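You operate a simulated robot arm through the tools that you are given. There is no shell and no other tool.

Carry out the task below with a simulated robot arm. There is one attempt and no reset: what you move stays moved.

## Task
Blow through the meter with the grey lid and sort it.
Fine: clamp it at the air box, arrow with the air; lid open for a puff of one to four seconds, shut again; stop drawn back; tray for runs or stuck. Set down upright: what you pick out.

Only the result counts: the job must be done as asked and must still hold three seconds after the hand-in. Knocking over, shifting, dropping, spilling or breaking anything else fails it. A push-on lid holds only when it is set on centred and level and pressed home; a screw cap is set on level and turned clockwise until tight.

## Robot
A 6-joint arm with a two-finger gripper, fixed in place. Base frame: the origin is at the foot of the arm, x ahead of it, y to its left, z up. Readings come in mm, rad, newtons and seconds.
Its first joint turns from -2.897 to 2.897 rad. Payload 2.45 kg.
The tool frame sits at the grasp point between the pads (the TCP): z along the fingers, y along the line on which they close. The tips reach 20 mm beyond it. Largest opening 140 mm; the body of the gripper starts 168 mm behind the TCP.
Orientation is that of the tool frame in the base frame, as [roll, pitch, yaw] about the fixed x, y, z axes, in that order (R = Rz(yaw) Ry(pitch) Rx(roll)). With the fingers straight down and closing along the base's y, the tool's x points along the base's -x, its y along +y and its z along -z.

## Interface
- The arm moves only by the tool send_rows. Its arguments are lists of equal length, an entry for each row: "slide": the shift along the base's x, y, z in units of 20 mm (1.0 is 20 mm), a list of three; "rot": the turn, a rotation vector about the base's x, y, z in units of 4 degrees (1.0 is 4 degrees), a list of three; "jaw": the opening in per cent of the stroke, from 0 (shut) to 100 (fully open). In form: {"slide": [[tx, ty, tz], ...], "rot": [[ax, ay, az], ...], "jaw": [jaw, ...]}. A call has 1 to 20 rows; each row shifts and turns the commanded pose from where the row before left it. A call with a number of a shift or a turn outside -1 to 1 is refused whole. Each row takes 0.2 s and may step no farther than 50 mm and 0.15 rad from the row before; otherwise, or with a gripper value out of range, the whole call is refused. Where a pose cannot be reached the arm comes as near as it can. A force on the tool above 90 N (or 10 N above the force at the start of the call, whichever is more), or a blocked arm, ends the call early, and 0.2 s more pass. Each finger travels about 45 mm/s and halts on what it meets, pressing with about 40 N; the grip force reading is that of the motor and also rises with nothing between the fingers. The clock runs only during rows and for 0.2 s after the last one: add rows that do not move to give the fingers time. The reply holds the time, the measured pose of the TCP, the force on the tool along the base axes, the opening and the grip force, in the units named above and with some noise, with the torque about the TCP (base axes, N m) and any sound that the robot's microphone picked up.
- Cameras (640 x 400 px; columns grow to the right, rows downward): "scene" is fixed at [221, -648.1, 1505.6]; the picture's right is [0.57, -0.82, 0.00], its down [-0.37, -0.26, -0.89] and it looks along [0.74, 0.51, -0.45] (base axes); focal length 313 px, centre (320, 200). "wrist" rides on the gripper at [78, 11, -209] in the tool frame; the picture's right is [-0.14, 0.99, 0.00], its down [-0.92, -0.13, -0.37] and it looks along [-0.37, -0.05, 0.93] (tool axes); focal length 280 px, centre (320, 200). There is no depth. A picture from a camera that has moved, and an enlarged one, comes with that camera's place and axes in the base frame and with its lens.
- grab_frame(camera): a new picture of that camera. No time passes.
- zoom(camera, box): a new picture of the part [left, top, right, bottom] of that camera's present view, enlarged. No time passes.
- finish_job(): hands the job in; it is judged then, once.

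Places have to be worked out from the pictures, the camera data and where the tool is seen. Open the gripper and draw the arm clear of the work before you hand the job in, unless the task says otherwise.

The tools are called after "Request:" as a command line: name --argument value ..., lists and objects as JSON in quotes. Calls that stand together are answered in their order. send_rows: Moves the arm, as the interface text tells. Its arguments: {"type":"object","properties":{"slide":{"type":"array"},"rot":{"type":"array"},"jaw":{"type":"array"}},"required":["slide","rot","jaw"]} The other tools are called the same way: grab_frame (camera) takes a picture; zoom (camera, box) takes an enlarged picture of a part of a camera's view; finish_job () hands the job in.

At the start:

```text
t: 0.0
tcp_pos: [682.4, 147.3, 1215.4]
tool_rot: [-3.141, 0.0, -3.141]
ft_force: [-0.4, 0.2, 0.1]
torque: [-0.01, -0.01, -0.03]
finger_gap: 139.7
gripper_force: 0.0
```

scene: 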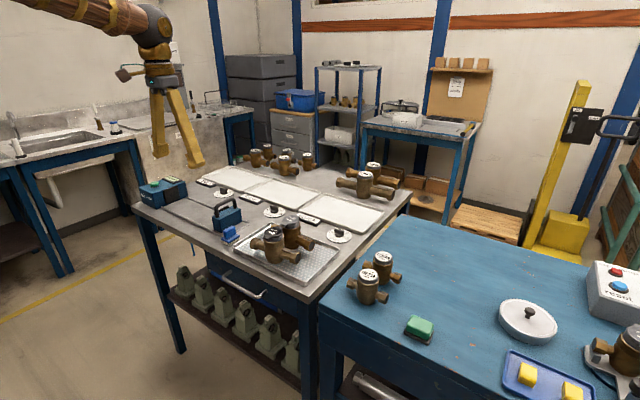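
wrist: 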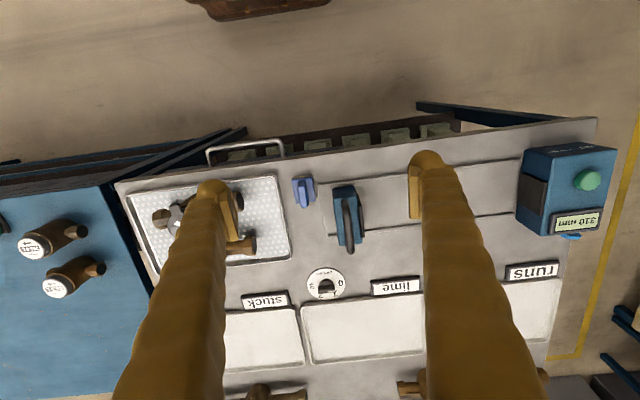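

I start by looking closely at the scene to find the meters, the air box, and the trays.

Request:
zoom --camera "scene" --box '[130, 160, 290, 260]'

Request:
zoom --camera "scene" --box '[220, 190, 380, 290]'

Request:
zoom --camera "scene" --box '[230, 130, 420, 250]'

Request:
zoom --camera "scene" --box '[330, 230, 640, 400]'

Request:
zoom --camera "wrist" --box '[110, 110, 370, 310]'

Request:
zoom --camera "wrist" --box '[380, 90, 640, 290]'

```text
4.00 times, centred on (210, 210) of scene
camera zoom: at [221.0, -648.1, 1505.6], right [0.57, -0.82, 0.0], down [-0.37, -0.26, -0.89], along [0.74, 0.51, -0.45], focal length 1253 px, centre (760, 160)
```

zoom: 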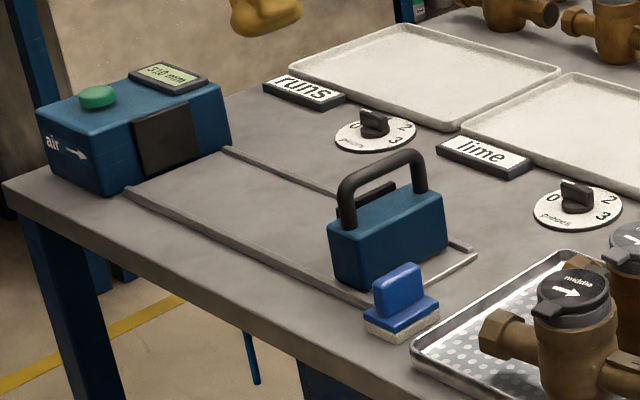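

```text
4.00 times, centred on (300, 240) of scene
camera zoom: at [221.0, -648.1, 1505.6], right [0.57, -0.82, 0.0], down [-0.37, -0.26, -0.89], along [0.74, 0.51, -0.45], focal length 1253 px, centre (400, 40)
```

zoom: 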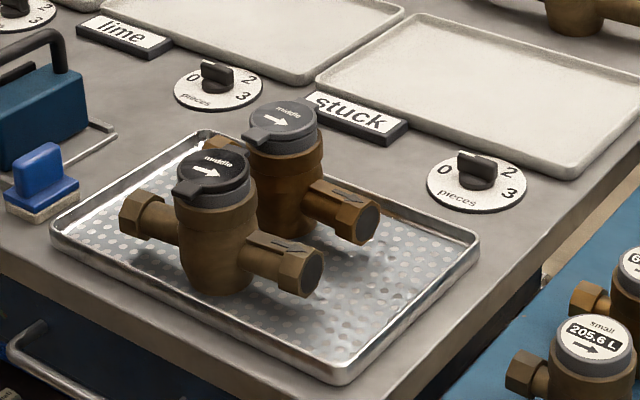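

```text
3.33 times, centred on (325, 190) of scene
camera zoom: at [221.0, -648.1, 1505.6], right [0.57, -0.82, 0.0], down [-0.37, -0.26, -0.89], along [0.74, 0.51, -0.45], focal length 1044 px, centre (303, 233)
```

zoom: 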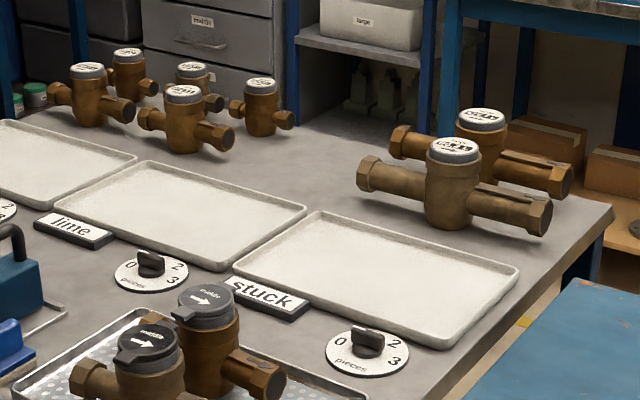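

```text
2.06 times, centred on (485, 315) of scene
camera zoom: at [221.0, -648.1, 1505.6], right [0.57, -0.82, 0.0], down [-0.37, -0.26, -0.89], along [0.74, 0.51, -0.45], focal length 647 px, centre (-21, -37)
```

zoom: 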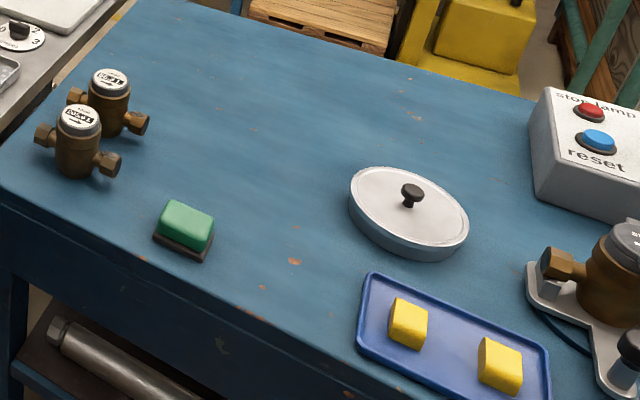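

```text
2.00 times, centred on (240, 210) of wrist
camera zoom: at [604.0, 157.6, 1424.5], right [0.14, 0.99, 0.0], down [0.92, -0.13, 0.37], along [0.37, -0.05, -0.93], focal length 561 px, centre (480, 180)
```

zoom: 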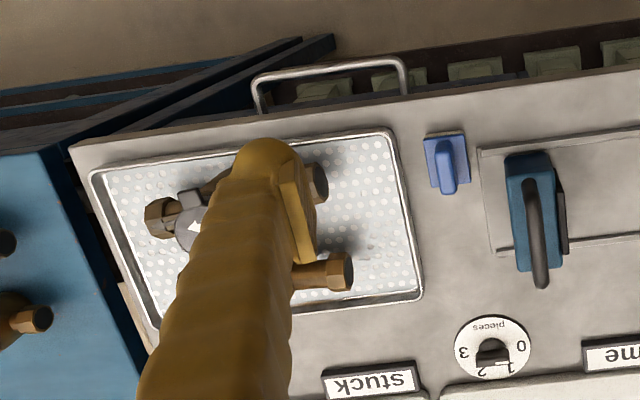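

```text
2.00 times, centred on (510, 190) of wrist
camera zoom: at [604.0, 157.6, 1424.5], right [0.14, 0.99, 0.0], down [0.92, -0.13, 0.37], along [0.37, -0.05, -0.93], focal length 561 px, centre (-60, 220)
```

zoom: 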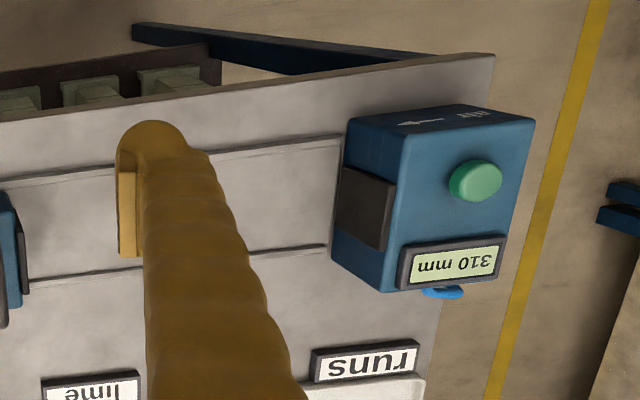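

Table top looks to be near z≈900 with the two lidded meters in the drip tray; now I zoom further on the lids, arrows and air box.

Request:
zoom --camera "scene" --box '[262, 205, 326, 245]'

Request:
zoom --camera "scene" --box '[245, 225, 309, 265]'

Request:
zoom --camera "scene" --box '[132, 168, 196, 208]'

Request:
zoom --camera "scene" --box '[200, 190, 264, 230]'

Request:
zoom --camera "scene" --box '[570, 300, 640, 400]'

Request:
zoom --camera "scene" --box '[420, 50, 500, 100]'

```text
10.00 times, centred on (294, 225) of scene
camera zoom: at [221.0, -648.1, 1505.6], right [0.57, -0.82, 0.0], down [-0.37, -0.26, -0.89], along [0.74, 0.51, -0.45], focal length 3132 px, centre (580, -50)
```

zoom: 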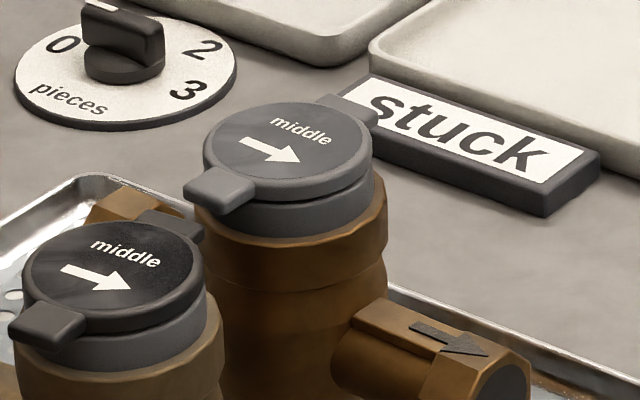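

```text
10.00 times, centred on (277, 245) of scene
camera zoom: at [221.0, -648.1, 1505.6], right [0.57, -0.82, 0.0], down [-0.37, -0.26, -0.89], along [0.74, 0.51, -0.45], focal length 3132 px, centre (750, -250)
```

zoom: 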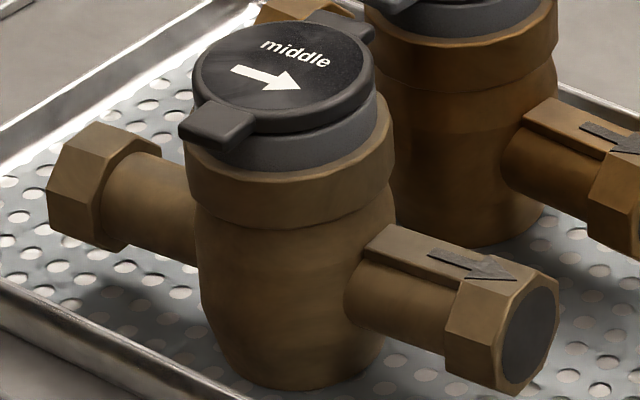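

```text
10.00 times, centred on (164, 188) of scene
camera zoom: at [221.0, -648.1, 1505.6], right [0.57, -0.82, 0.0], down [-0.37, -0.26, -0.89], along [0.74, 0.51, -0.45], focal length 3132 px, centre (1880, 320)
```

zoom: 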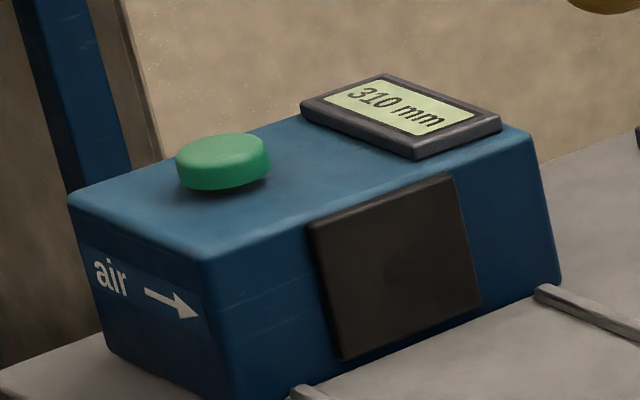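

```text
10.00 times, centred on (232, 210) of scene
camera zoom: at [221.0, -648.1, 1505.6], right [0.57, -0.82, 0.0], down [-0.37, -0.26, -0.89], along [0.74, 0.51, -0.45], focal length 3132 px, centre (1200, 100)
```

zoom: 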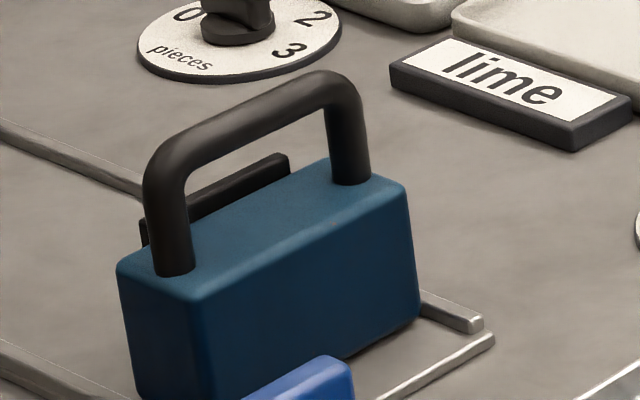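

```text
4.00 times, centred on (605, 350) of scene
camera zoom: at [221.0, -648.1, 1505.6], right [0.57, -0.82, 0.0], down [-0.37, -0.26, -0.89], along [0.74, 0.51, -0.45], focal length 1253 px, centre (-820, -400)
```

zoom: 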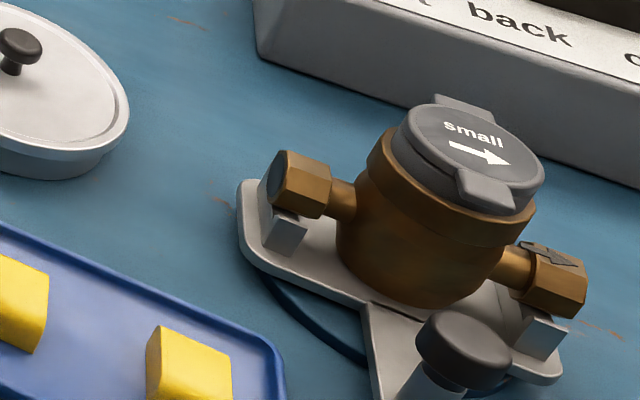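

```text
8.00 times, centred on (460, 75) of scene
camera zoom: at [221.0, -648.1, 1505.6], right [0.57, -0.82, 0.0], down [-0.37, -0.26, -0.89], along [0.74, 0.51, -0.45], focal length 2506 px, centre (-800, 1200)
```

zoom: 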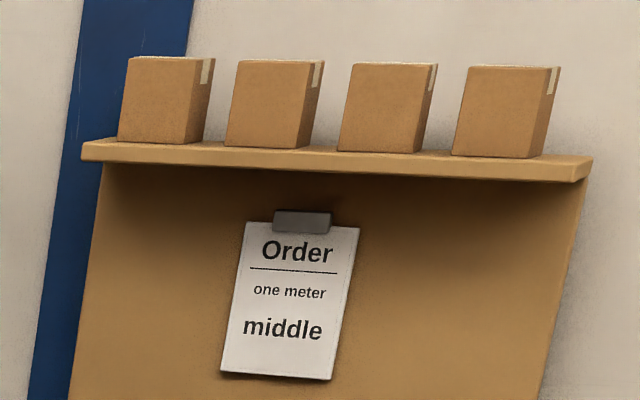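

Only the middle-size grey-lid meter (rear one in the drip tray, about x≈865, y≈-95) is reachable; its arrow already points along -y like the air arrow. I move over the drip tray for a better wrist view.

Request:
send_rows --slide '[[0, -1, 0], [0, -1, 0], [0, -1, 0], [0, -1, 0], [0, -1, 0], [0, -1, 0], [0, -1, 0], [0, -1, 0], [0, -1, 0], [0, -1, 0], [0, -1, 0], [0, -1, 0], [0, 0, 0]]' --rot '[[0, 0, 0], [0, 0, 0], [0, 0, 0], [0, 0, 0], [0, 0, 0], [0, 0, 0], [0, 0, 0], [0, 0, 0], [0, 0, 0], [0, 0, 0], [0, 0, 0], [0, 0, 0], [0, 0, 0]]' --jaw '[100, 100, 100, 100, 100, 100, 100, 100, 100, 100, 100, 100, 100]'

Request:
grab_frame --camera "wrist"

Request:
zoom --camera "wrist" --box '[220, 100, 420, 225]'

Request:
grab_frame --camera "scene"

```text
t: 2.8
tcp_pos: [680.5, -93.2, 1216.4]
tool_rot: [3.141, 0.002, -3.141]
ft_force: [0.4, -0.2, 0.2]
torque: [0.01, -0.03, 0.01]
finger_gap: 139.7
gripper_force: 0.0
```

```text
taken
camera wrist: at [602.3, -82.7, 1425.6], right [0.14, 0.99, 0.0], down [0.92, -0.13, 0.37], along [0.37, -0.05, -0.93], focal length 280 px, centre (320, 200)
```

wrist: 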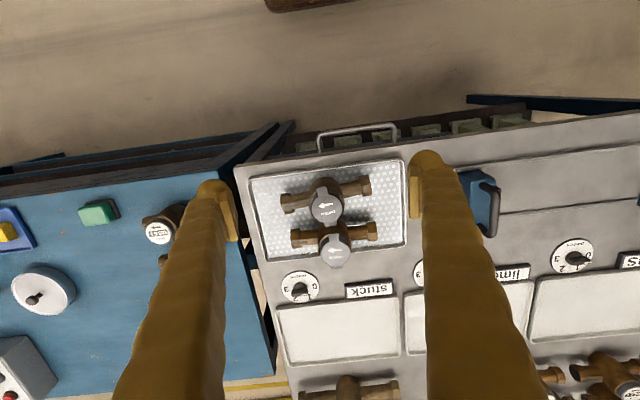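

```text
3.20 times, centred on (320, 162) of wrist
camera zoom: at [602.3, -82.7, 1425.6], right [0.14, 0.99, 0.0], down [0.92, -0.13, 0.37], along [0.37, -0.05, -0.93], focal length 897 px, centre (320, 320)
```

zoom: 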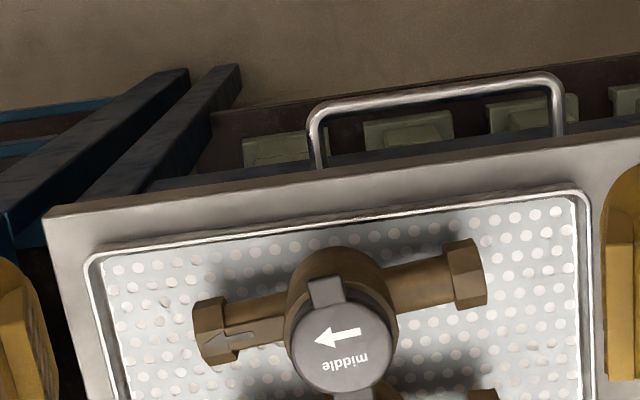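

```text
taken
```

scene: 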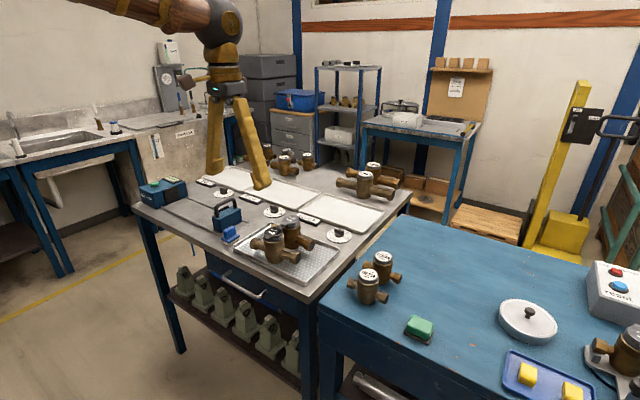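

The wrist view now shows both meters clearly; I zoom closely on the two lids and hex ends to measure positions.

Request:
zoom --camera "wrist" --box '[240, 155, 416, 275]'

Request:
zoom --camera "wrist" --box '[280, 210, 390, 280]'

Request:
zoom --camera "scene" --box '[225, 200, 345, 290]'

```text
3.33 times, centred on (328, 215) of wrist
camera zoom: at [602.3, -82.7, 1425.6], right [0.14, 0.99, 0.0], down [0.92, -0.13, 0.37], along [0.37, -0.05, -0.93], focal length 935 px, centre (293, 150)
```

zoom: 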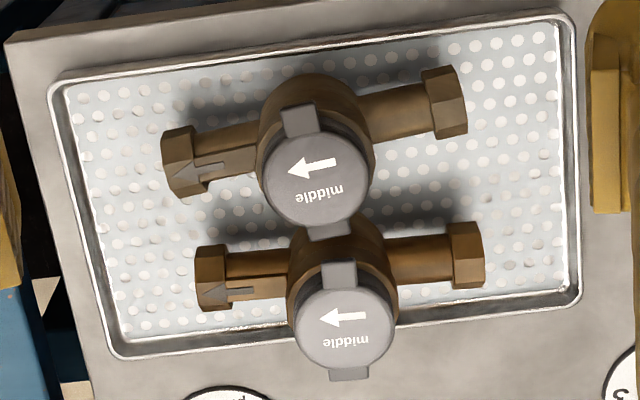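

```text
5.71 times, centred on (335, 245) of wrist
camera zoom: at [602.3, -82.7, 1425.6], right [0.14, 0.99, 0.0], down [0.92, -0.13, 0.37], along [0.37, -0.05, -0.93], focal length 1602 px, centre (234, -57)
```

zoom: 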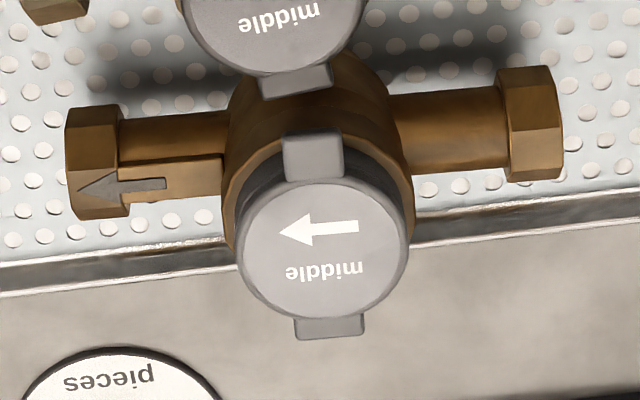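

```text
4.44 times, centred on (285, 245) of scene
camera zoom: at [221.0, -648.1, 1505.6], right [0.57, -0.82, 0.0], down [-0.37, -0.26, -0.89], along [0.74, 0.51, -0.45], focal length 1392 px, centre (476, 0)
```

zoom: 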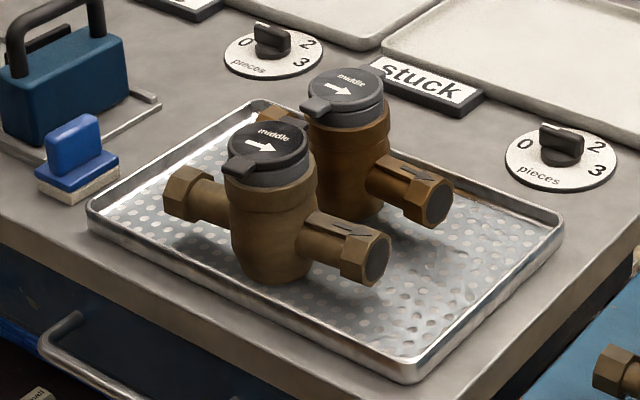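

Grey-lid meter: lid centre ≈(868,-92,1008), pipe axis z≈948, about 165 mm long, axis along y. Next I fly over the air box to measure it and the stop.

Request:
send_rows --slide '[[0, 1, 0], [0, 1, 0], [0, 1, 0], [0, 1, 0], [0, 1, 0], [0, 1, 0], [0, 1, 0], [0, 1, 0], [0, 1, 0], [0, 1, 0], [0, 1, 0], [0, 1, 0], [0, 1, 0], [0, 1, 0], [0, 1, 0], [0, 1, 0], [0, 1, 0], [0, 1, 0], [0, 1, 0], [0, 1, 0]]' --rot '[[0, 0, 0], [0, 0, 0], [0, 0, 0], [0, 0, 0], [0, 0, 0], [0, 0, 0], [0, 0, 0], [0, 0, 0], [0, 0, 0], [0, 0, 0], [0, 0, 0], [0, 0, 0], [0, 0, 0], [0, 0, 0], [0, 0, 0], [0, 0, 0], [0, 0, 0], [0, 0, 0], [0, 0, 0], [0, 0, 0]]' --jaw '[100, 100, 100, 100, 100, 100, 100, 100, 100, 100, 100, 100, 100, 100, 100, 100, 100, 100, 100, 100]'

Request:
grab_frame --camera "wrist"

Request:
zoom --camera "wrist" --box '[220, 100, 420, 225]'

```text
t: 7.0
tcp_pos: [683.1, 306.4, 1214.1]
tool_rot: [-3.141, 0.0, 3.141]
ft_force: [-0.1, -0.6, 0.4]
torque: [0.02, -0.02, 0.02]
finger_gap: 139.8
gripper_force: 0.1
```

```text
taken
camera wrist: at [604.9, 316.8, 1423.6], right [0.14, 0.99, 0.0], down [0.92, -0.13, 0.37], along [0.37, -0.05, -0.93], focal length 280 px, centre (320, 200)
```

wrist: 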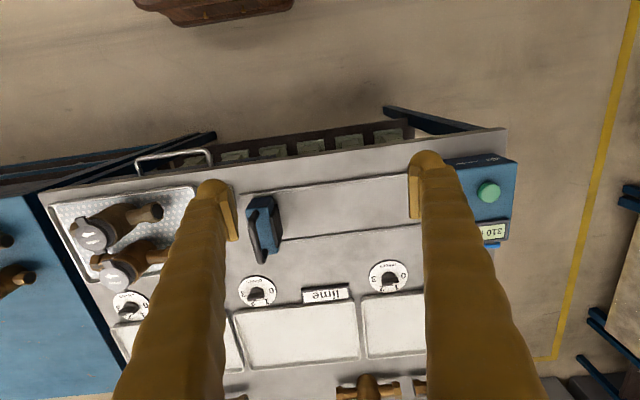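

```text
3.20 times, centred on (320, 162) of wrist
camera zoom: at [604.9, 316.8, 1423.6], right [0.14, 0.99, 0.0], down [0.92, -0.13, 0.37], along [0.37, -0.05, -0.93], focal length 897 px, centre (320, 320)
```

zoom: 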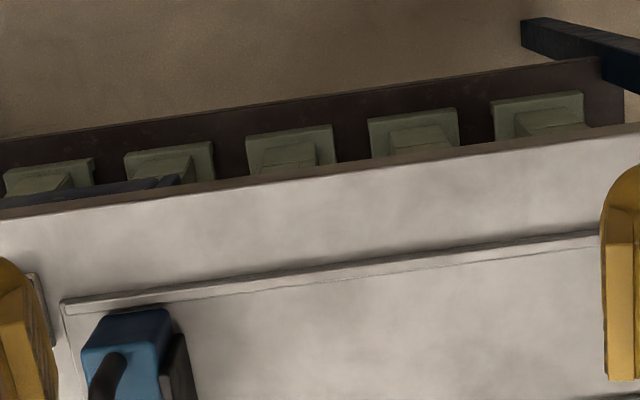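

I zoom on the stop and on the box in this view.

Request:
zoom --camera "wrist" --box '[230, 150, 430, 275]'

Request:
zoom --camera "wrist" --box '[420, 140, 540, 260]'

Request:
zoom --camera "wrist" --box '[230, 180, 300, 280]'

```text
3.20 times, centred on (330, 212) of wrist
camera zoom: at [604.9, 316.8, 1423.6], right [0.14, 0.99, 0.0], down [0.92, -0.13, 0.37], along [0.37, -0.05, -0.93], focal length 897 px, centre (288, 160)
```

zoom: 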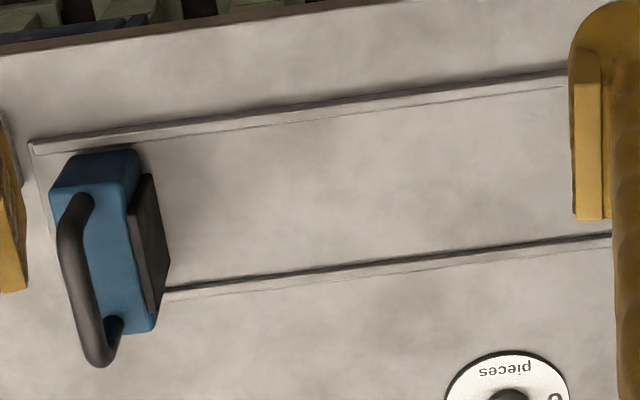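

```text
3.33 times, centred on (480, 200) of wrist
camera zoom: at [604.9, 316.8, 1423.6], right [0.14, 0.99, 0.0], down [0.92, -0.13, 0.37], along [0.37, -0.05, -0.93], focal length 935 px, centre (-213, 200)
```

zoom: 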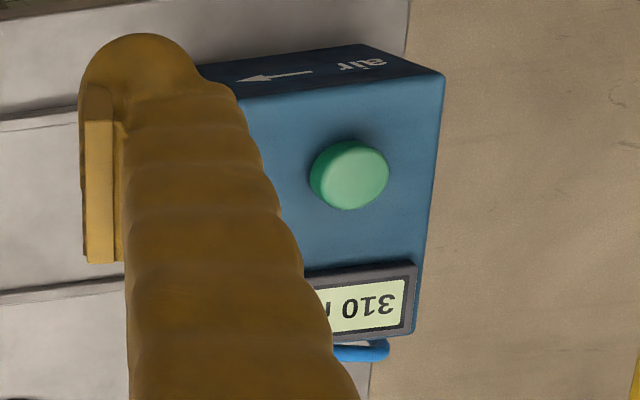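

```text
4.00 times, centred on (265, 230) of wrist
camera zoom: at [604.9, 316.8, 1423.6], right [0.14, 0.99, 0.0], down [0.92, -0.13, 0.37], along [0.37, -0.05, -0.93], focal length 1122 px, centre (540, 80)
```

zoom: 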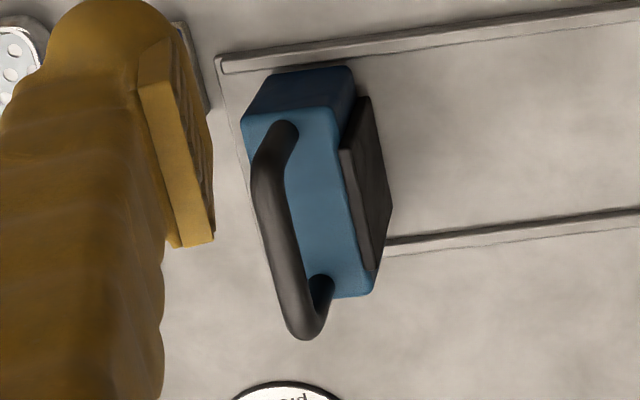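

Estimates: rails centred x≈833, stop pad face y≈201, box pad y≈511 (310 mm gap), handle bar ≈(834,173,1000), button ≈(805,575,987). I now fly above the grey-lid meter with the jaw at about 90 mm.

Request:
send_rows --slide '[[0.46, -1, 0], [0.46, -1, 0], [0.46, -1, 0], [0.46, -1, 0], [0.46, -1, 0], [0.46, -1, 0], [0.46, -1, 0], [0.46, -1, 0], [0.46, -1, 0], [0.46, -1, 0], [0.46, -1, 0], [0.46, -1, 0], [0.46, -1, 0], [0.46, -1, 0], [0.46, -1, 0], [0.46, -1, 0], [0.46, -1, 0], [0.46, -1, 0], [0.46, -1, 0], [0.46, -1, 0]]' --rot '[[0, 0, 0], [0, 0, 0], [0, 0, 0], [0, 0, 0], [0, 0, 0], [0, 0, 0], [0, 0, 0], [0, 0, 0], [0, 0, 0], [0, 0, 0], [0, 0, 0], [0, 0, 0], [0, 0, 0], [0, 0, 0], [0, 0, 0], [0, 0, 0], [0, 0, 0], [0, 0, 0], [0, 0, 0], [0, 0, 0]]' --jaw '[64, 64, 64, 64, 64, 64, 64, 64, 64, 64, 64, 64, 64, 64, 64, 64, 64, 64, 64, 64]'

Request:
grab_frame --camera "wrist"

Request:
zoom --camera "wrist" --box '[220, 60, 420, 185]'

Request:
zoom --camera "scene" --box '[200, 60, 400, 260]'

```text
t: 11.2
tcp_pos: [865.7, -94.8, 1216.1]
tool_rot: [3.141, 0.0, -3.141]
ft_force: [0.0, -0.3, -0.3]
torque: [0.0, -0.01, 0.0]
finger_gap: 89.4
gripper_force: 0.0
```

```text
taken
camera wrist: at [787.6, -83.9, 1425.2], right [0.14, 0.99, 0.0], down [0.92, -0.13, 0.37], along [0.36, -0.05, -0.93], focal length 280 px, centre (320, 200)
```

wrist: 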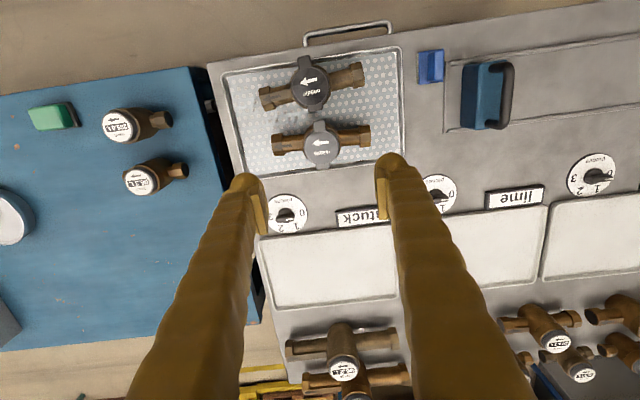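

```text
3.20 times, centred on (320, 122) of wrist
camera zoom: at [787.6, -83.9, 1425.2], right [0.14, 0.99, 0.0], down [0.92, -0.13, 0.37], along [0.36, -0.05, -0.93], focal length 897 px, centre (320, 448)
```

zoom: 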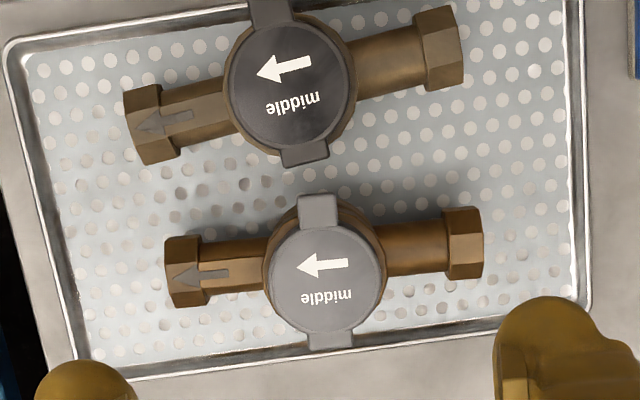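

```text
2.00 times, centred on (300, 160) of scene
camera zoom: at [221.0, -648.1, 1505.6], right [0.57, -0.82, 0.0], down [-0.37, -0.26, -0.89], along [0.74, 0.51, -0.45], focal length 626 px, centre (360, 280)
```

zoom: 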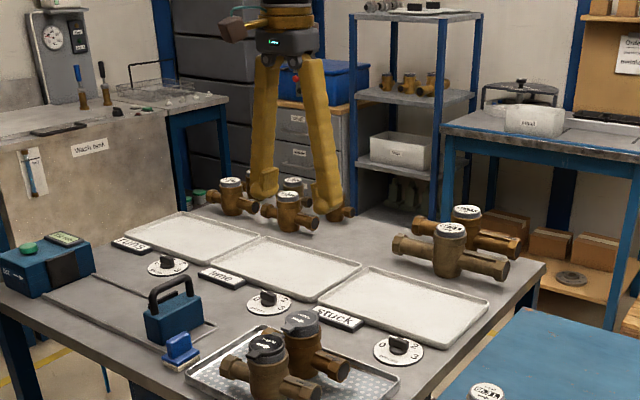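

Lid centre refined to ≈(868,-94); meter axis is ~2.5° off y. I turn the gripper by -2.5°, descend to z≈1050 first and look.

Request:
send_rows --slide '[[0.1, 0.03, -1], [0, 0, -1], [0, 0, -1], [0, 0, -1], [0, 0, -1], [0, 0, -1], [0, 0, -1], [0, 0, -1], [0, 0, -0.3], [0, 0, 0]]' --rot '[[0, 0, -0.6], [0, 0, 0], [0, 0, 0], [0, 0, 0], [0, 0, 0], [0, 0, 0], [0, 0, 0], [0, 0, 0], [0, 0, 0], [0, 0, 0]]' --jaw '[64, 64, 64, 64, 64, 64, 64, 64, 64, 64]'

Request:
grab_frame --camera "wrist"

Request:
zoom --camera "scene" --box '[240, 170, 340, 270]'

```text
t: 13.4
tcp_pos: [868.0, -93.2, 1048.9]
tool_rot: [-3.142, 0.001, 3.1]
ft_force: [-0.1, -0.4, 0.1]
torque: [0.02, -0.02, 0.04]
finger_gap: 89.7
gripper_force: 0.1
```

```text
taken
camera wrist: at [790.1, -78.6, 1258.3], right [0.18, 0.98, 0.0], down [0.91, -0.17, 0.37], along [0.36, -0.07, -0.93], focal length 280 px, centre (320, 200)
```

wrist: 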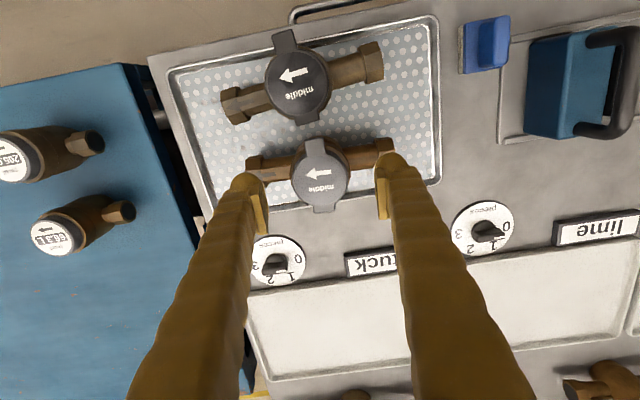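

```text
4.00 times, centred on (290, 220) of scene
camera zoom: at [221.0, -648.1, 1505.6], right [0.57, -0.82, 0.0], down [-0.37, -0.26, -0.89], along [0.74, 0.51, -0.45], focal length 1253 px, centre (440, 120)
```

zoom: 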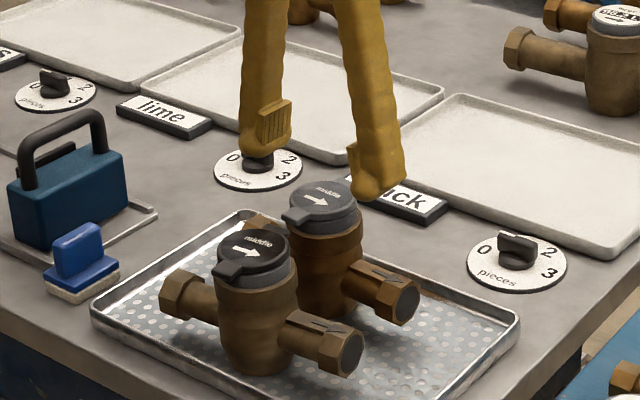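

Alignment looks good; I descend to z≈989 with the finger tips straddling the brass collar above the pipes.

Request:
send_rows --slide '[[0, 0, -1], [0, 0, -1], [0, 0, -0.9], [0, 0, -0.1], [0, 0, 0]]' --rot '[[0, 0, 0], [0, 0, 0], [0, 0, 0], [0, 0, 0], [0, 0, 0]]' --jaw '[64, 64, 64, 64, 64]'

Request:
zoom --camera "scene" --box '[260, 190, 330, 250]'

Request:
grab_frame --camera "wrist"

```text
t: 14.6
tcp_pos: [868.9, -91.3, 990.4]
tool_rot: [-3.141, 0.001, 3.101]
ft_force: [0.0, 0.1, 0.3]
torque: [0.01, 0.0, 0.03]
finger_gap: 89.6
gripper_force: 0.1
```

```text
6.67 times, centred on (295, 220) of scene
camera zoom: at [221.0, -648.1, 1505.6], right [0.57, -0.82, 0.0], down [-0.37, -0.26, -0.89], along [0.74, 0.51, -0.45], focal length 2088 px, centre (487, 67)
```

zoom: 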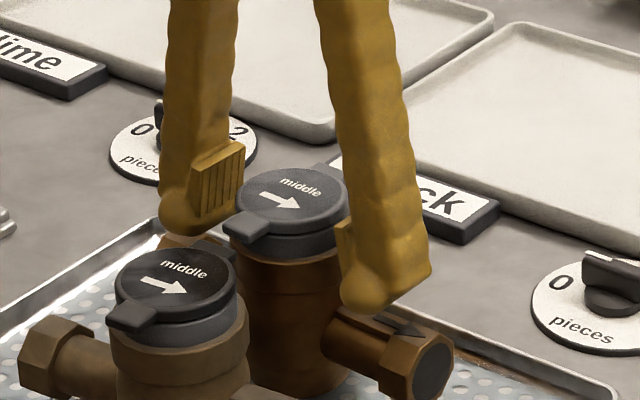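

```text
taken
camera wrist: at [790.3, -77.8, 1199.0], right [0.18, 0.98, 0.0], down [0.91, -0.17, 0.37], along [0.36, -0.07, -0.93], focal length 280 px, centre (320, 200)
```

wrist: 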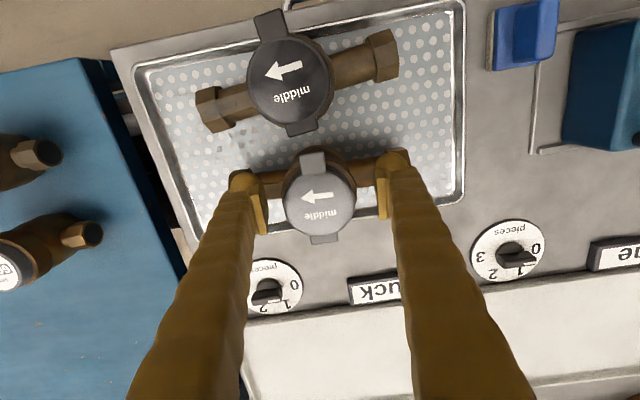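

Tips clear the pipes by a few mm; I lower 3 mm more and close on the collar.

Request:
send_rows --slide '[[0, 0, -0.15], [0, 0, 0], [0, 0, 0], [0, 0, 0], [0, 0, 0], [0, 0, 0], [0, 0, 0]]' --rot '[[0, 0, 0], [0, 0, 0], [0, 0, 0], [0, 0, 0], [0, 0, 0], [0, 0, 0], [0, 0, 0]]' --jaw '[64, 60, 52, 44, 36, 36, 36]'

Request:
zoom --camera "scene" --box '[260, 190, 330, 250]'

```text
t: 16.2
tcp_pos: [868.0, -91.6, 987.0]
tool_rot: [-3.141, 0.0, 3.1]
ft_force: [-0.4, -3.2, 1.2]
torque: [-0.05, -0.01, -0.04]
finger_gap: 60.7
gripper_force: 39.9
```

```text
6.67 times, centred on (295, 220) of scene
camera zoom: at [221.0, -648.1, 1505.6], right [0.57, -0.82, 0.0], down [-0.37, -0.26, -0.89], along [0.74, 0.51, -0.45], focal length 2088 px, centre (487, 67)
```

zoom: 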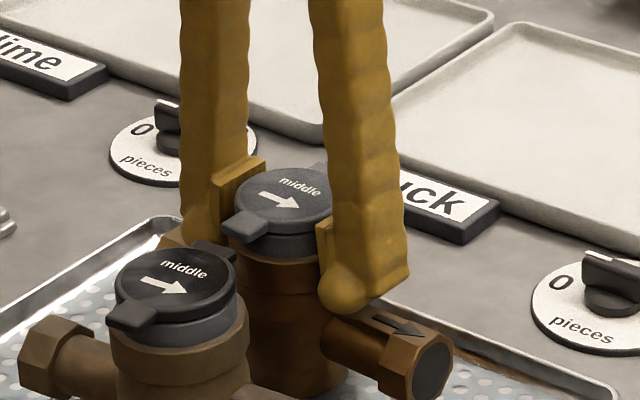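

Gripped at 60.7 mm on the collar. I lift slowly by 60 mm.

Request:
send_rows --slide '[[0, 0, 0.3], [0, 0, 0.5], [0, 0, 0.7], [0, 0, 0.8], [0, 0, 0.7], [0, 0, 0]]' --rot '[[0, 0, 0], [0, 0, 0], [0, 0, 0], [0, 0, 0], [0, 0, 0], [0, 0, 0]]' --jaw '[36, 36, 36, 36, 36, 36]'

Request:
zoom --camera "scene" --box '[240, 160, 340, 260]'

Request:
grab_frame --camera "wrist"

```text
t: 17.6
tcp_pos: [869.0, -94.3, 1045.4]
tool_rot: [3.141, 0.0, 3.099]
ft_force: [0.1, 0.0, -7.4]
torque: [0.01, 0.02, -0.01]
finger_gap: 60.6
gripper_force: 40.6
```

```text
4.00 times, centred on (290, 210) of scene
camera zoom: at [221.0, -648.1, 1505.6], right [0.57, -0.82, 0.0], down [-0.37, -0.26, -0.89], along [0.74, 0.51, -0.45], focal length 1253 px, centre (440, 160)
```

zoom: 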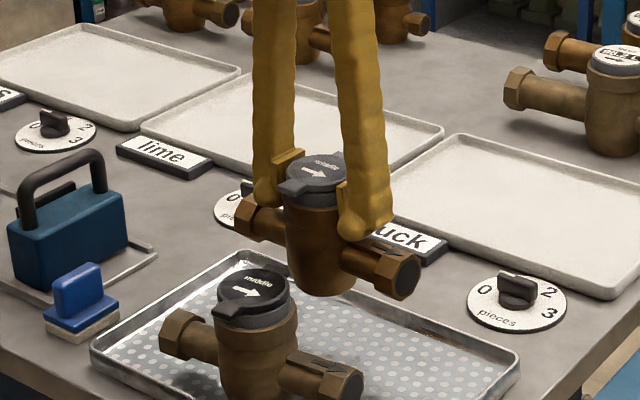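

```text
taken
camera wrist: at [791.4, -79.1, 1255.2], right [0.18, 0.98, 0.0], down [0.91, -0.17, 0.37], along [0.36, -0.07, -0.93], focal length 280 px, centre (320, 200)
```

wrist: 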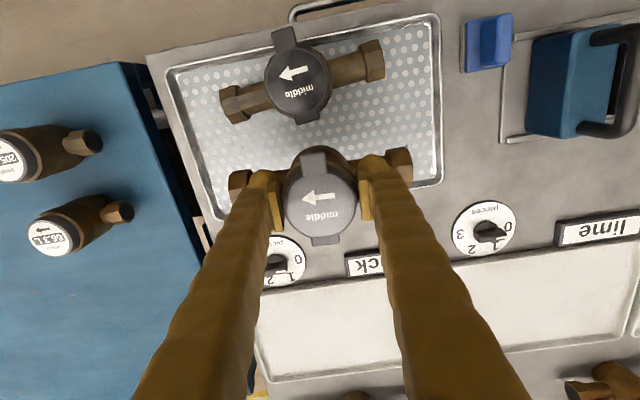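

The meter hangs upright (≈7.4 N). I raise it, square it up (+2.4°), and carry it over the stop towards the air box at y≈400.

Request:
send_rows --slide '[[0, 0, 1], [0, 0, 1], [0, 0, 1], [0, 0, 1], [0, 0.5, 0.3], [-0.1, 1, 0], [-0.1, 1, 0], [-0.1, 1, 0], [-0.1, 1, 0], [-0.1, 1, 0], [-0.1, 1, 0], [-0.1, 1, 0], [-0.1, 1, 0], [-0.1, 1, 0], [-0.1, 1, 0], [-0.1, 1, 0], [-0.1, 1, 0], [-0.1, 1, 0], [-0.1, 1, 0], [-0.1, 1, 0]]' --rot '[[0, 0, 0.3], [0, 0, 0.3], [0, 0, 0], [0, 0, 0], [0, 0, 0], [0, 0, 0], [0, 0, 0], [0, 0, 0], [0, 0, 0], [0, 0, 0], [0, 0, 0], [0, 0, 0], [0, 0, 0], [0, 0, 0], [0, 0, 0], [0, 0, 0], [0, 0, 0], [0, 0, 0], [0, 0, 0], [0, 0, 0]]' --jaw '[36, 36, 36, 36, 36, 36, 36, 36, 36, 36, 36, 36, 36, 36, 36, 36, 36, 36, 36, 36]'

Request:
send_rows --slide '[[-0.1, 1, 0], [-0.1, 1, 0], [-0.1, 1, 0], [0, 1, 0], [0, 1, 0], [0, 1, 0], [0, 1, 0], [0, 1, 0], [0, 0.7, 0], [0, 0.4, 0], [0, 0, 0]]' --rot '[[0, 0, 0], [0, 0, 0], [0, 0, 0], [0, 0, 0], [0, 0, 0], [0, 0, 0], [0, 0, 0], [0, 0, 0], [0, 0, 0], [0, 0, 0], [0, 0, 0]]' --jaw '[36, 36, 36, 36, 36, 36, 36, 36, 36, 36, 36]'

Request:
grab_frame --camera "wrist"

Request:
zoom --camera "scene" --box '[130, 110, 270, 250]'

```text
t: 21.8
tcp_pos: [837.9, 215.9, 1132.5]
tool_rot: [3.14, -0.001, 3.141]
ft_force: [0.1, 0.5, -6.8]
torque: [-0.01, 0.02, 0.01]
finger_gap: 60.6
gripper_force: 39.4
```

```text
t: 24.2
tcp_pos: [832.3, 400.0, 1132.2]
tool_rot: [-3.142, 0.0, 3.141]
ft_force: [0.5, 0.2, -7.6]
torque: [0.01, -0.01, 0.01]
finger_gap: 60.6
gripper_force: 39.9
```

```text
taken
camera wrist: at [754.2, 410.5, 1341.0], right [0.14, 0.99, 0.0], down [0.92, -0.13, 0.37], along [0.36, -0.05, -0.93], focal length 280 px, centre (320, 200)
```

wrist: 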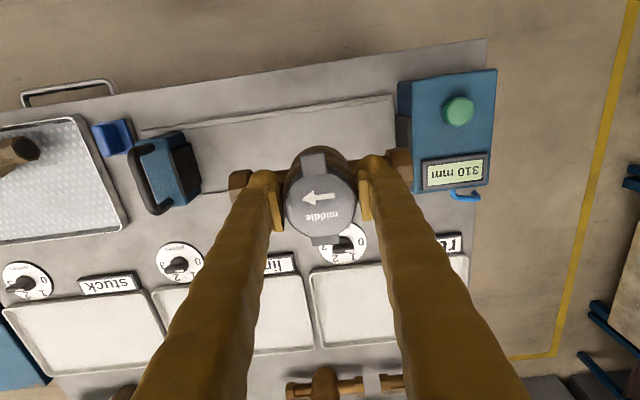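

```text
2.86 times, centred on (200, 180) of scene
camera zoom: at [221.0, -648.1, 1505.6], right [0.57, -0.82, 0.0], down [-0.37, -0.26, -0.89], along [0.74, 0.51, -0.45], focal length 895 px, centre (663, 257)
```

zoom: 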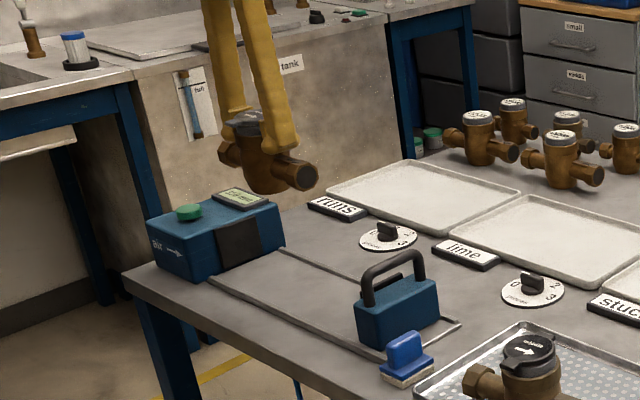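

I zoom on the box and the pads from this position for a better measurement.

Request:
zoom --camera "wrist" --box '[380, 60, 510, 210]'

Request:
zoom --camera "wrist" --box '[110, 80, 270, 220]'

```text
2.67 times, centred on (445, 135) of wrist
camera zoom: at [754.2, 410.5, 1341.0], right [0.14, 0.99, 0.0], down [0.92, -0.13, 0.37], along [0.36, -0.05, -0.93], focal length 748 px, centre (-13, 373)
```

zoom: 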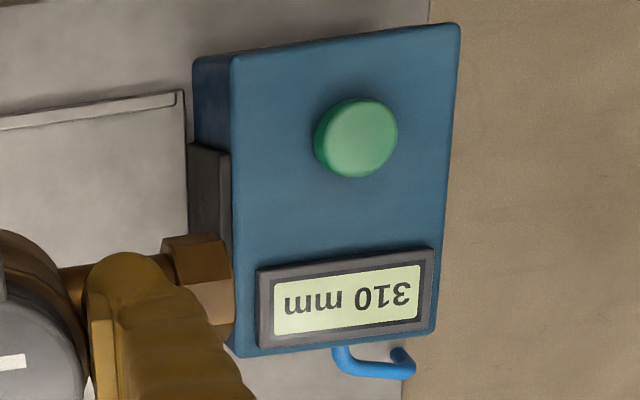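

```text
2.86 times, centred on (190, 150) of wrist
camera zoom: at [754.2, 410.5, 1341.0], right [0.14, 0.99, 0.0], down [0.92, -0.13, 0.37], along [0.36, -0.05, -0.93], focal length 801 px, centre (691, 343)
```

zoom: 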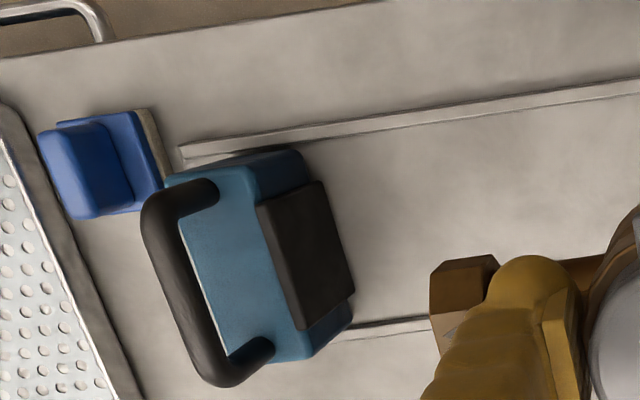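

Box pad face is at y≈512, box centre x≈833. I shift to y≈421 and lower the meter to just above the table.

Request:
send_rows --slide '[[0.05, 0.5, 0], [0, 0.55, 0], [0, 0, -1], [0, 0, -1], [0, 0, -1], [0, 0, -1], [0, 0, -1], [0, 0, -1], [0, 0, -0.7], [0, 0, -0.3], [0, 0, 0]]' --rot '[[0, 0, 0], [0, 0, 0], [0, 0, 0], [0, 0, 0], [0, 0, 0], [0, 0, 0], [0, 0, 0], [0, 0, 0], [0, 0, 0], [0, 0, 0], [0, 0, 0]]' --jaw '[36, 36, 36, 36, 36, 36, 36, 36, 36, 36, 36]'

Request:
grab_frame --camera "wrist"

Request:
zoom --camera "scene" --box '[130, 150, 230, 220]'

```text
t: 26.6
tcp_pos: [832.2, 419.8, 992.3]
tool_rot: [3.142, 0.003, -3.139]
ft_force: [-0.2, 0.2, -7.3]
torque: [0.03, 0.02, -0.01]
finger_gap: 60.8
gripper_force: 40.1
```

```text
taken
camera wrist: at [754.3, 431.3, 1201.3], right [0.14, 0.99, 0.0], down [0.92, -0.13, 0.37], along [0.37, -0.05, -0.93], focal length 280 px, centre (320, 200)
```

wrist: 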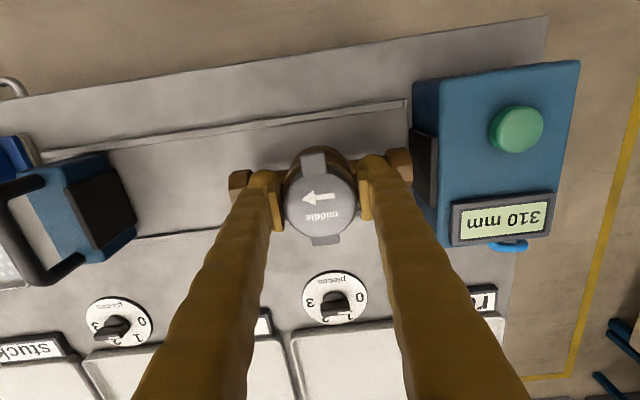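

```text
5.71 times, centred on (180, 185) of scene
camera zoom: at [221.0, -648.1, 1505.6], right [0.57, -0.82, 0.0], down [-0.37, -0.26, -0.89], along [0.74, 0.51, -0.45], focal length 1790 px, centre (1120, 286)
```

zoom: 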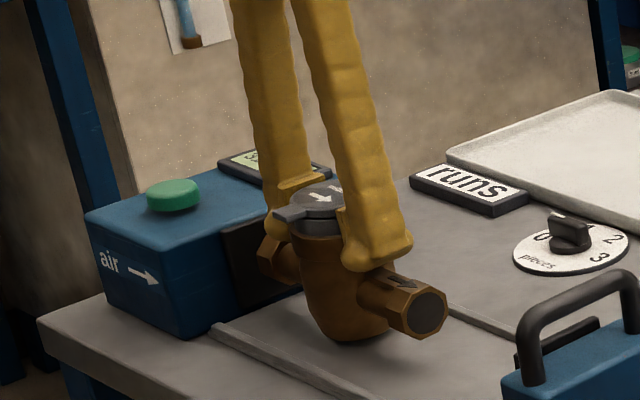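

I check the gap between the hex end and the box pad.

Request:
zoom --camera "wrist" --box '[370, 100, 470, 220]'

Request:
zoom --camera "scene" --box '[165, 180, 195, 210]'

```text
3.33 times, centred on (420, 160) of wrist
camera zoom: at [754.3, 431.3, 1201.3], right [0.14, 0.99, 0.0], down [0.92, -0.13, 0.37], along [0.37, -0.05, -0.93], focal length 935 px, centre (-13, 333)
```

zoom: 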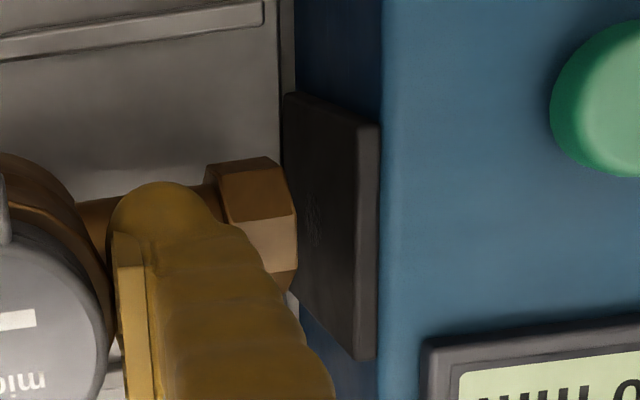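

```text
13.33 times, centred on (180, 195) of scene
camera zoom: at [221.0, -648.1, 1505.6], right [0.57, -0.82, 0.0], down [-0.37, -0.26, -0.89], along [0.74, 0.51, -0.45], focal length 4176 px, centre (2187, 267)
```

zoom: 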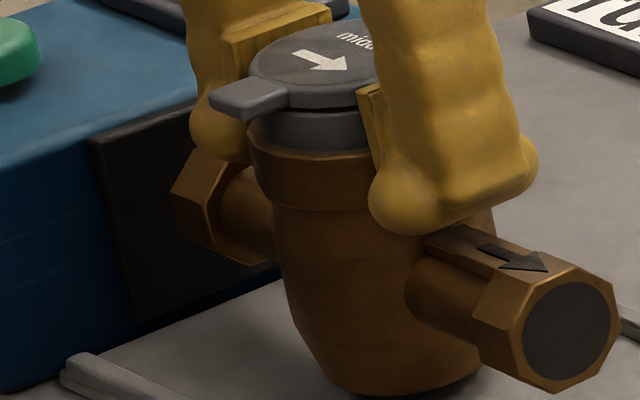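

Gap to the pad is about 10 mm. I slide +9 mm toward the box, and lower 5 mm, watching the force.

Request:
send_rows --slide '[[0.05, 0.25, -0.1], [0, 0.2, -0.1], [0, 0, -0.1], [0, 0, 0], [0, 0, 0]]' --rot '[[0, 0, 0], [0, 0, 0], [0, 0, 0], [0, 0, 0], [0, 0, 0]]' --jaw '[36, 36, 36, 36, 36]'

Request:
zoom --camera "wrist" --box '[370, 100, 470, 220]'

```text
t: 27.8
tcp_pos: [835.0, 429.4, 985.9]
tool_rot: [3.141, -0.001, -3.141]
ft_force: [-0.6, 0.4, -8.2]
torque: [-0.01, 0.02, 0.01]
finger_gap: 60.6
gripper_force: 39.9
```

```text
3.33 times, centred on (420, 160) of wrist
camera zoom: at [755.6, 439.8, 1195.7], right [0.14, 0.99, 0.0], down [0.92, -0.13, 0.37], along [0.37, -0.05, -0.93], focal length 935 px, centre (-13, 333)
```

zoom: 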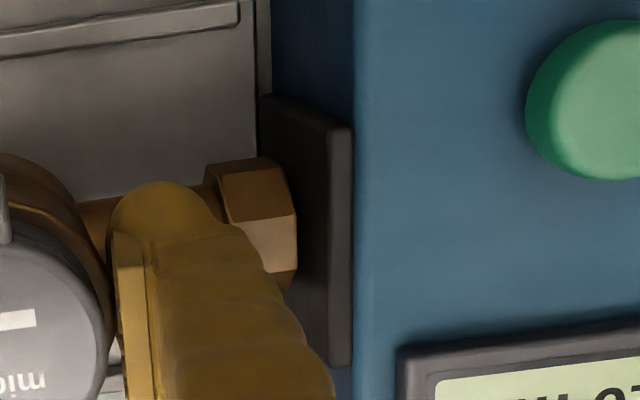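

Not touching yet; I lower by a couple of mm in small steps.

Request:
send_rows --slide '[[-0.05, 0, -0.05], [0, 0, -0.05], [0, 0, 0], [0, 0, 0]]' --rot '[[0, 0, 0], [0, 0, 0], [0, 0, 0], [0, 0, 0]]' --jaw '[36, 36, 36, 36]'

```text
t: 28.8
tcp_pos: [832.2, 428.0, 985.9]
tool_rot: [3.141, 0.002, 3.141]
ft_force: [-0.9, -5.3, 9.6]
torque: [-0.02, 0.22, 0.05]
finger_gap: 60.4
gripper_force: 40.0
```

The table is felt (z force up 17 N). I ease up half a millimetre and look at the pad contact.

Request:
send_rows --slide '[[0, 0, 0.05], [0, 0, 0]]' --rot '[[0, 0, 0], [0, 0, 0]]' --jaw '[36, 36]'

Request:
zoom --camera "wrist" --box '[370, 100, 470, 220]'

Request:
zoom --camera "scene" --box '[160, 175, 210, 215]'

```text
t: 29.4
tcp_pos: [832.9, 430.4, 986.2]
tool_rot: [-3.141, 0.0, 3.14]
ft_force: [1.4, -1.5, -3.3]
torque: [0.0, -0.07, -0.06]
finger_gap: 60.6
gripper_force: 39.9
```

```text
3.33 times, centred on (420, 160) of wrist
camera zoom: at [754.8, 440.4, 1194.4], right [0.14, 0.99, 0.0], down [0.92, -0.13, 0.37], along [0.36, -0.05, -0.93], focal length 935 px, centre (-13, 333)
```

zoom: 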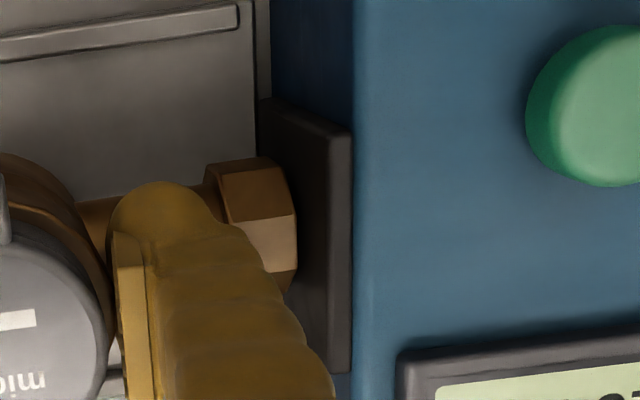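

```text
10.00 times, centred on (185, 195) of scene
camera zoom: at [221.0, -648.1, 1505.6], right [0.57, -0.82, 0.0], down [-0.37, -0.26, -0.89], along [0.74, 0.51, -0.45], focal length 3132 px, centre (1670, 250)
```

zoom: 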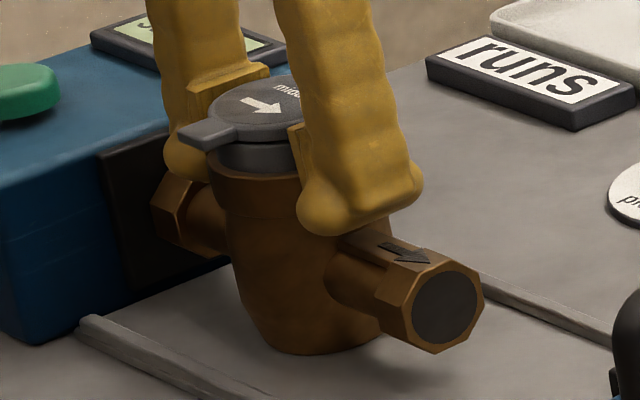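

A small gap remains; I push +y gently in 1 mm steps while still holding.

Request:
send_rows --slide '[[0, 0.05, 0.03], [0, 0.05, 0], [0, 0, 0]]' --rot '[[0, 0, 0], [0, 0, 0], [0, 0, 0]]' --jaw '[36, 36, 36]'

Request:
send_rows --slide '[[0, 0.05, 0], [0, 0, 0]]' --rot '[[0, 0, 0], [0, 0, 0]]' --jaw '[36, 36]'

```text
t: 30.2
tcp_pos: [833.9, 431.0, 985.4]
tool_rot: [3.141, 0.0, -3.141]
ft_force: [-0.6, -0.4, -6.9]
torque: [-0.02, 0.0, 0.0]
finger_gap: 60.5
gripper_force: 39.8
```

```text
t: 30.8
tcp_pos: [834.0, 432.6, 986.5]
tool_rot: [-3.141, 0.001, 3.141]
ft_force: [-1.4, -7.8, -4.4]
torque: [-0.1, -0.01, -0.03]
finger_gap: 60.6
gripper_force: 39.9
```

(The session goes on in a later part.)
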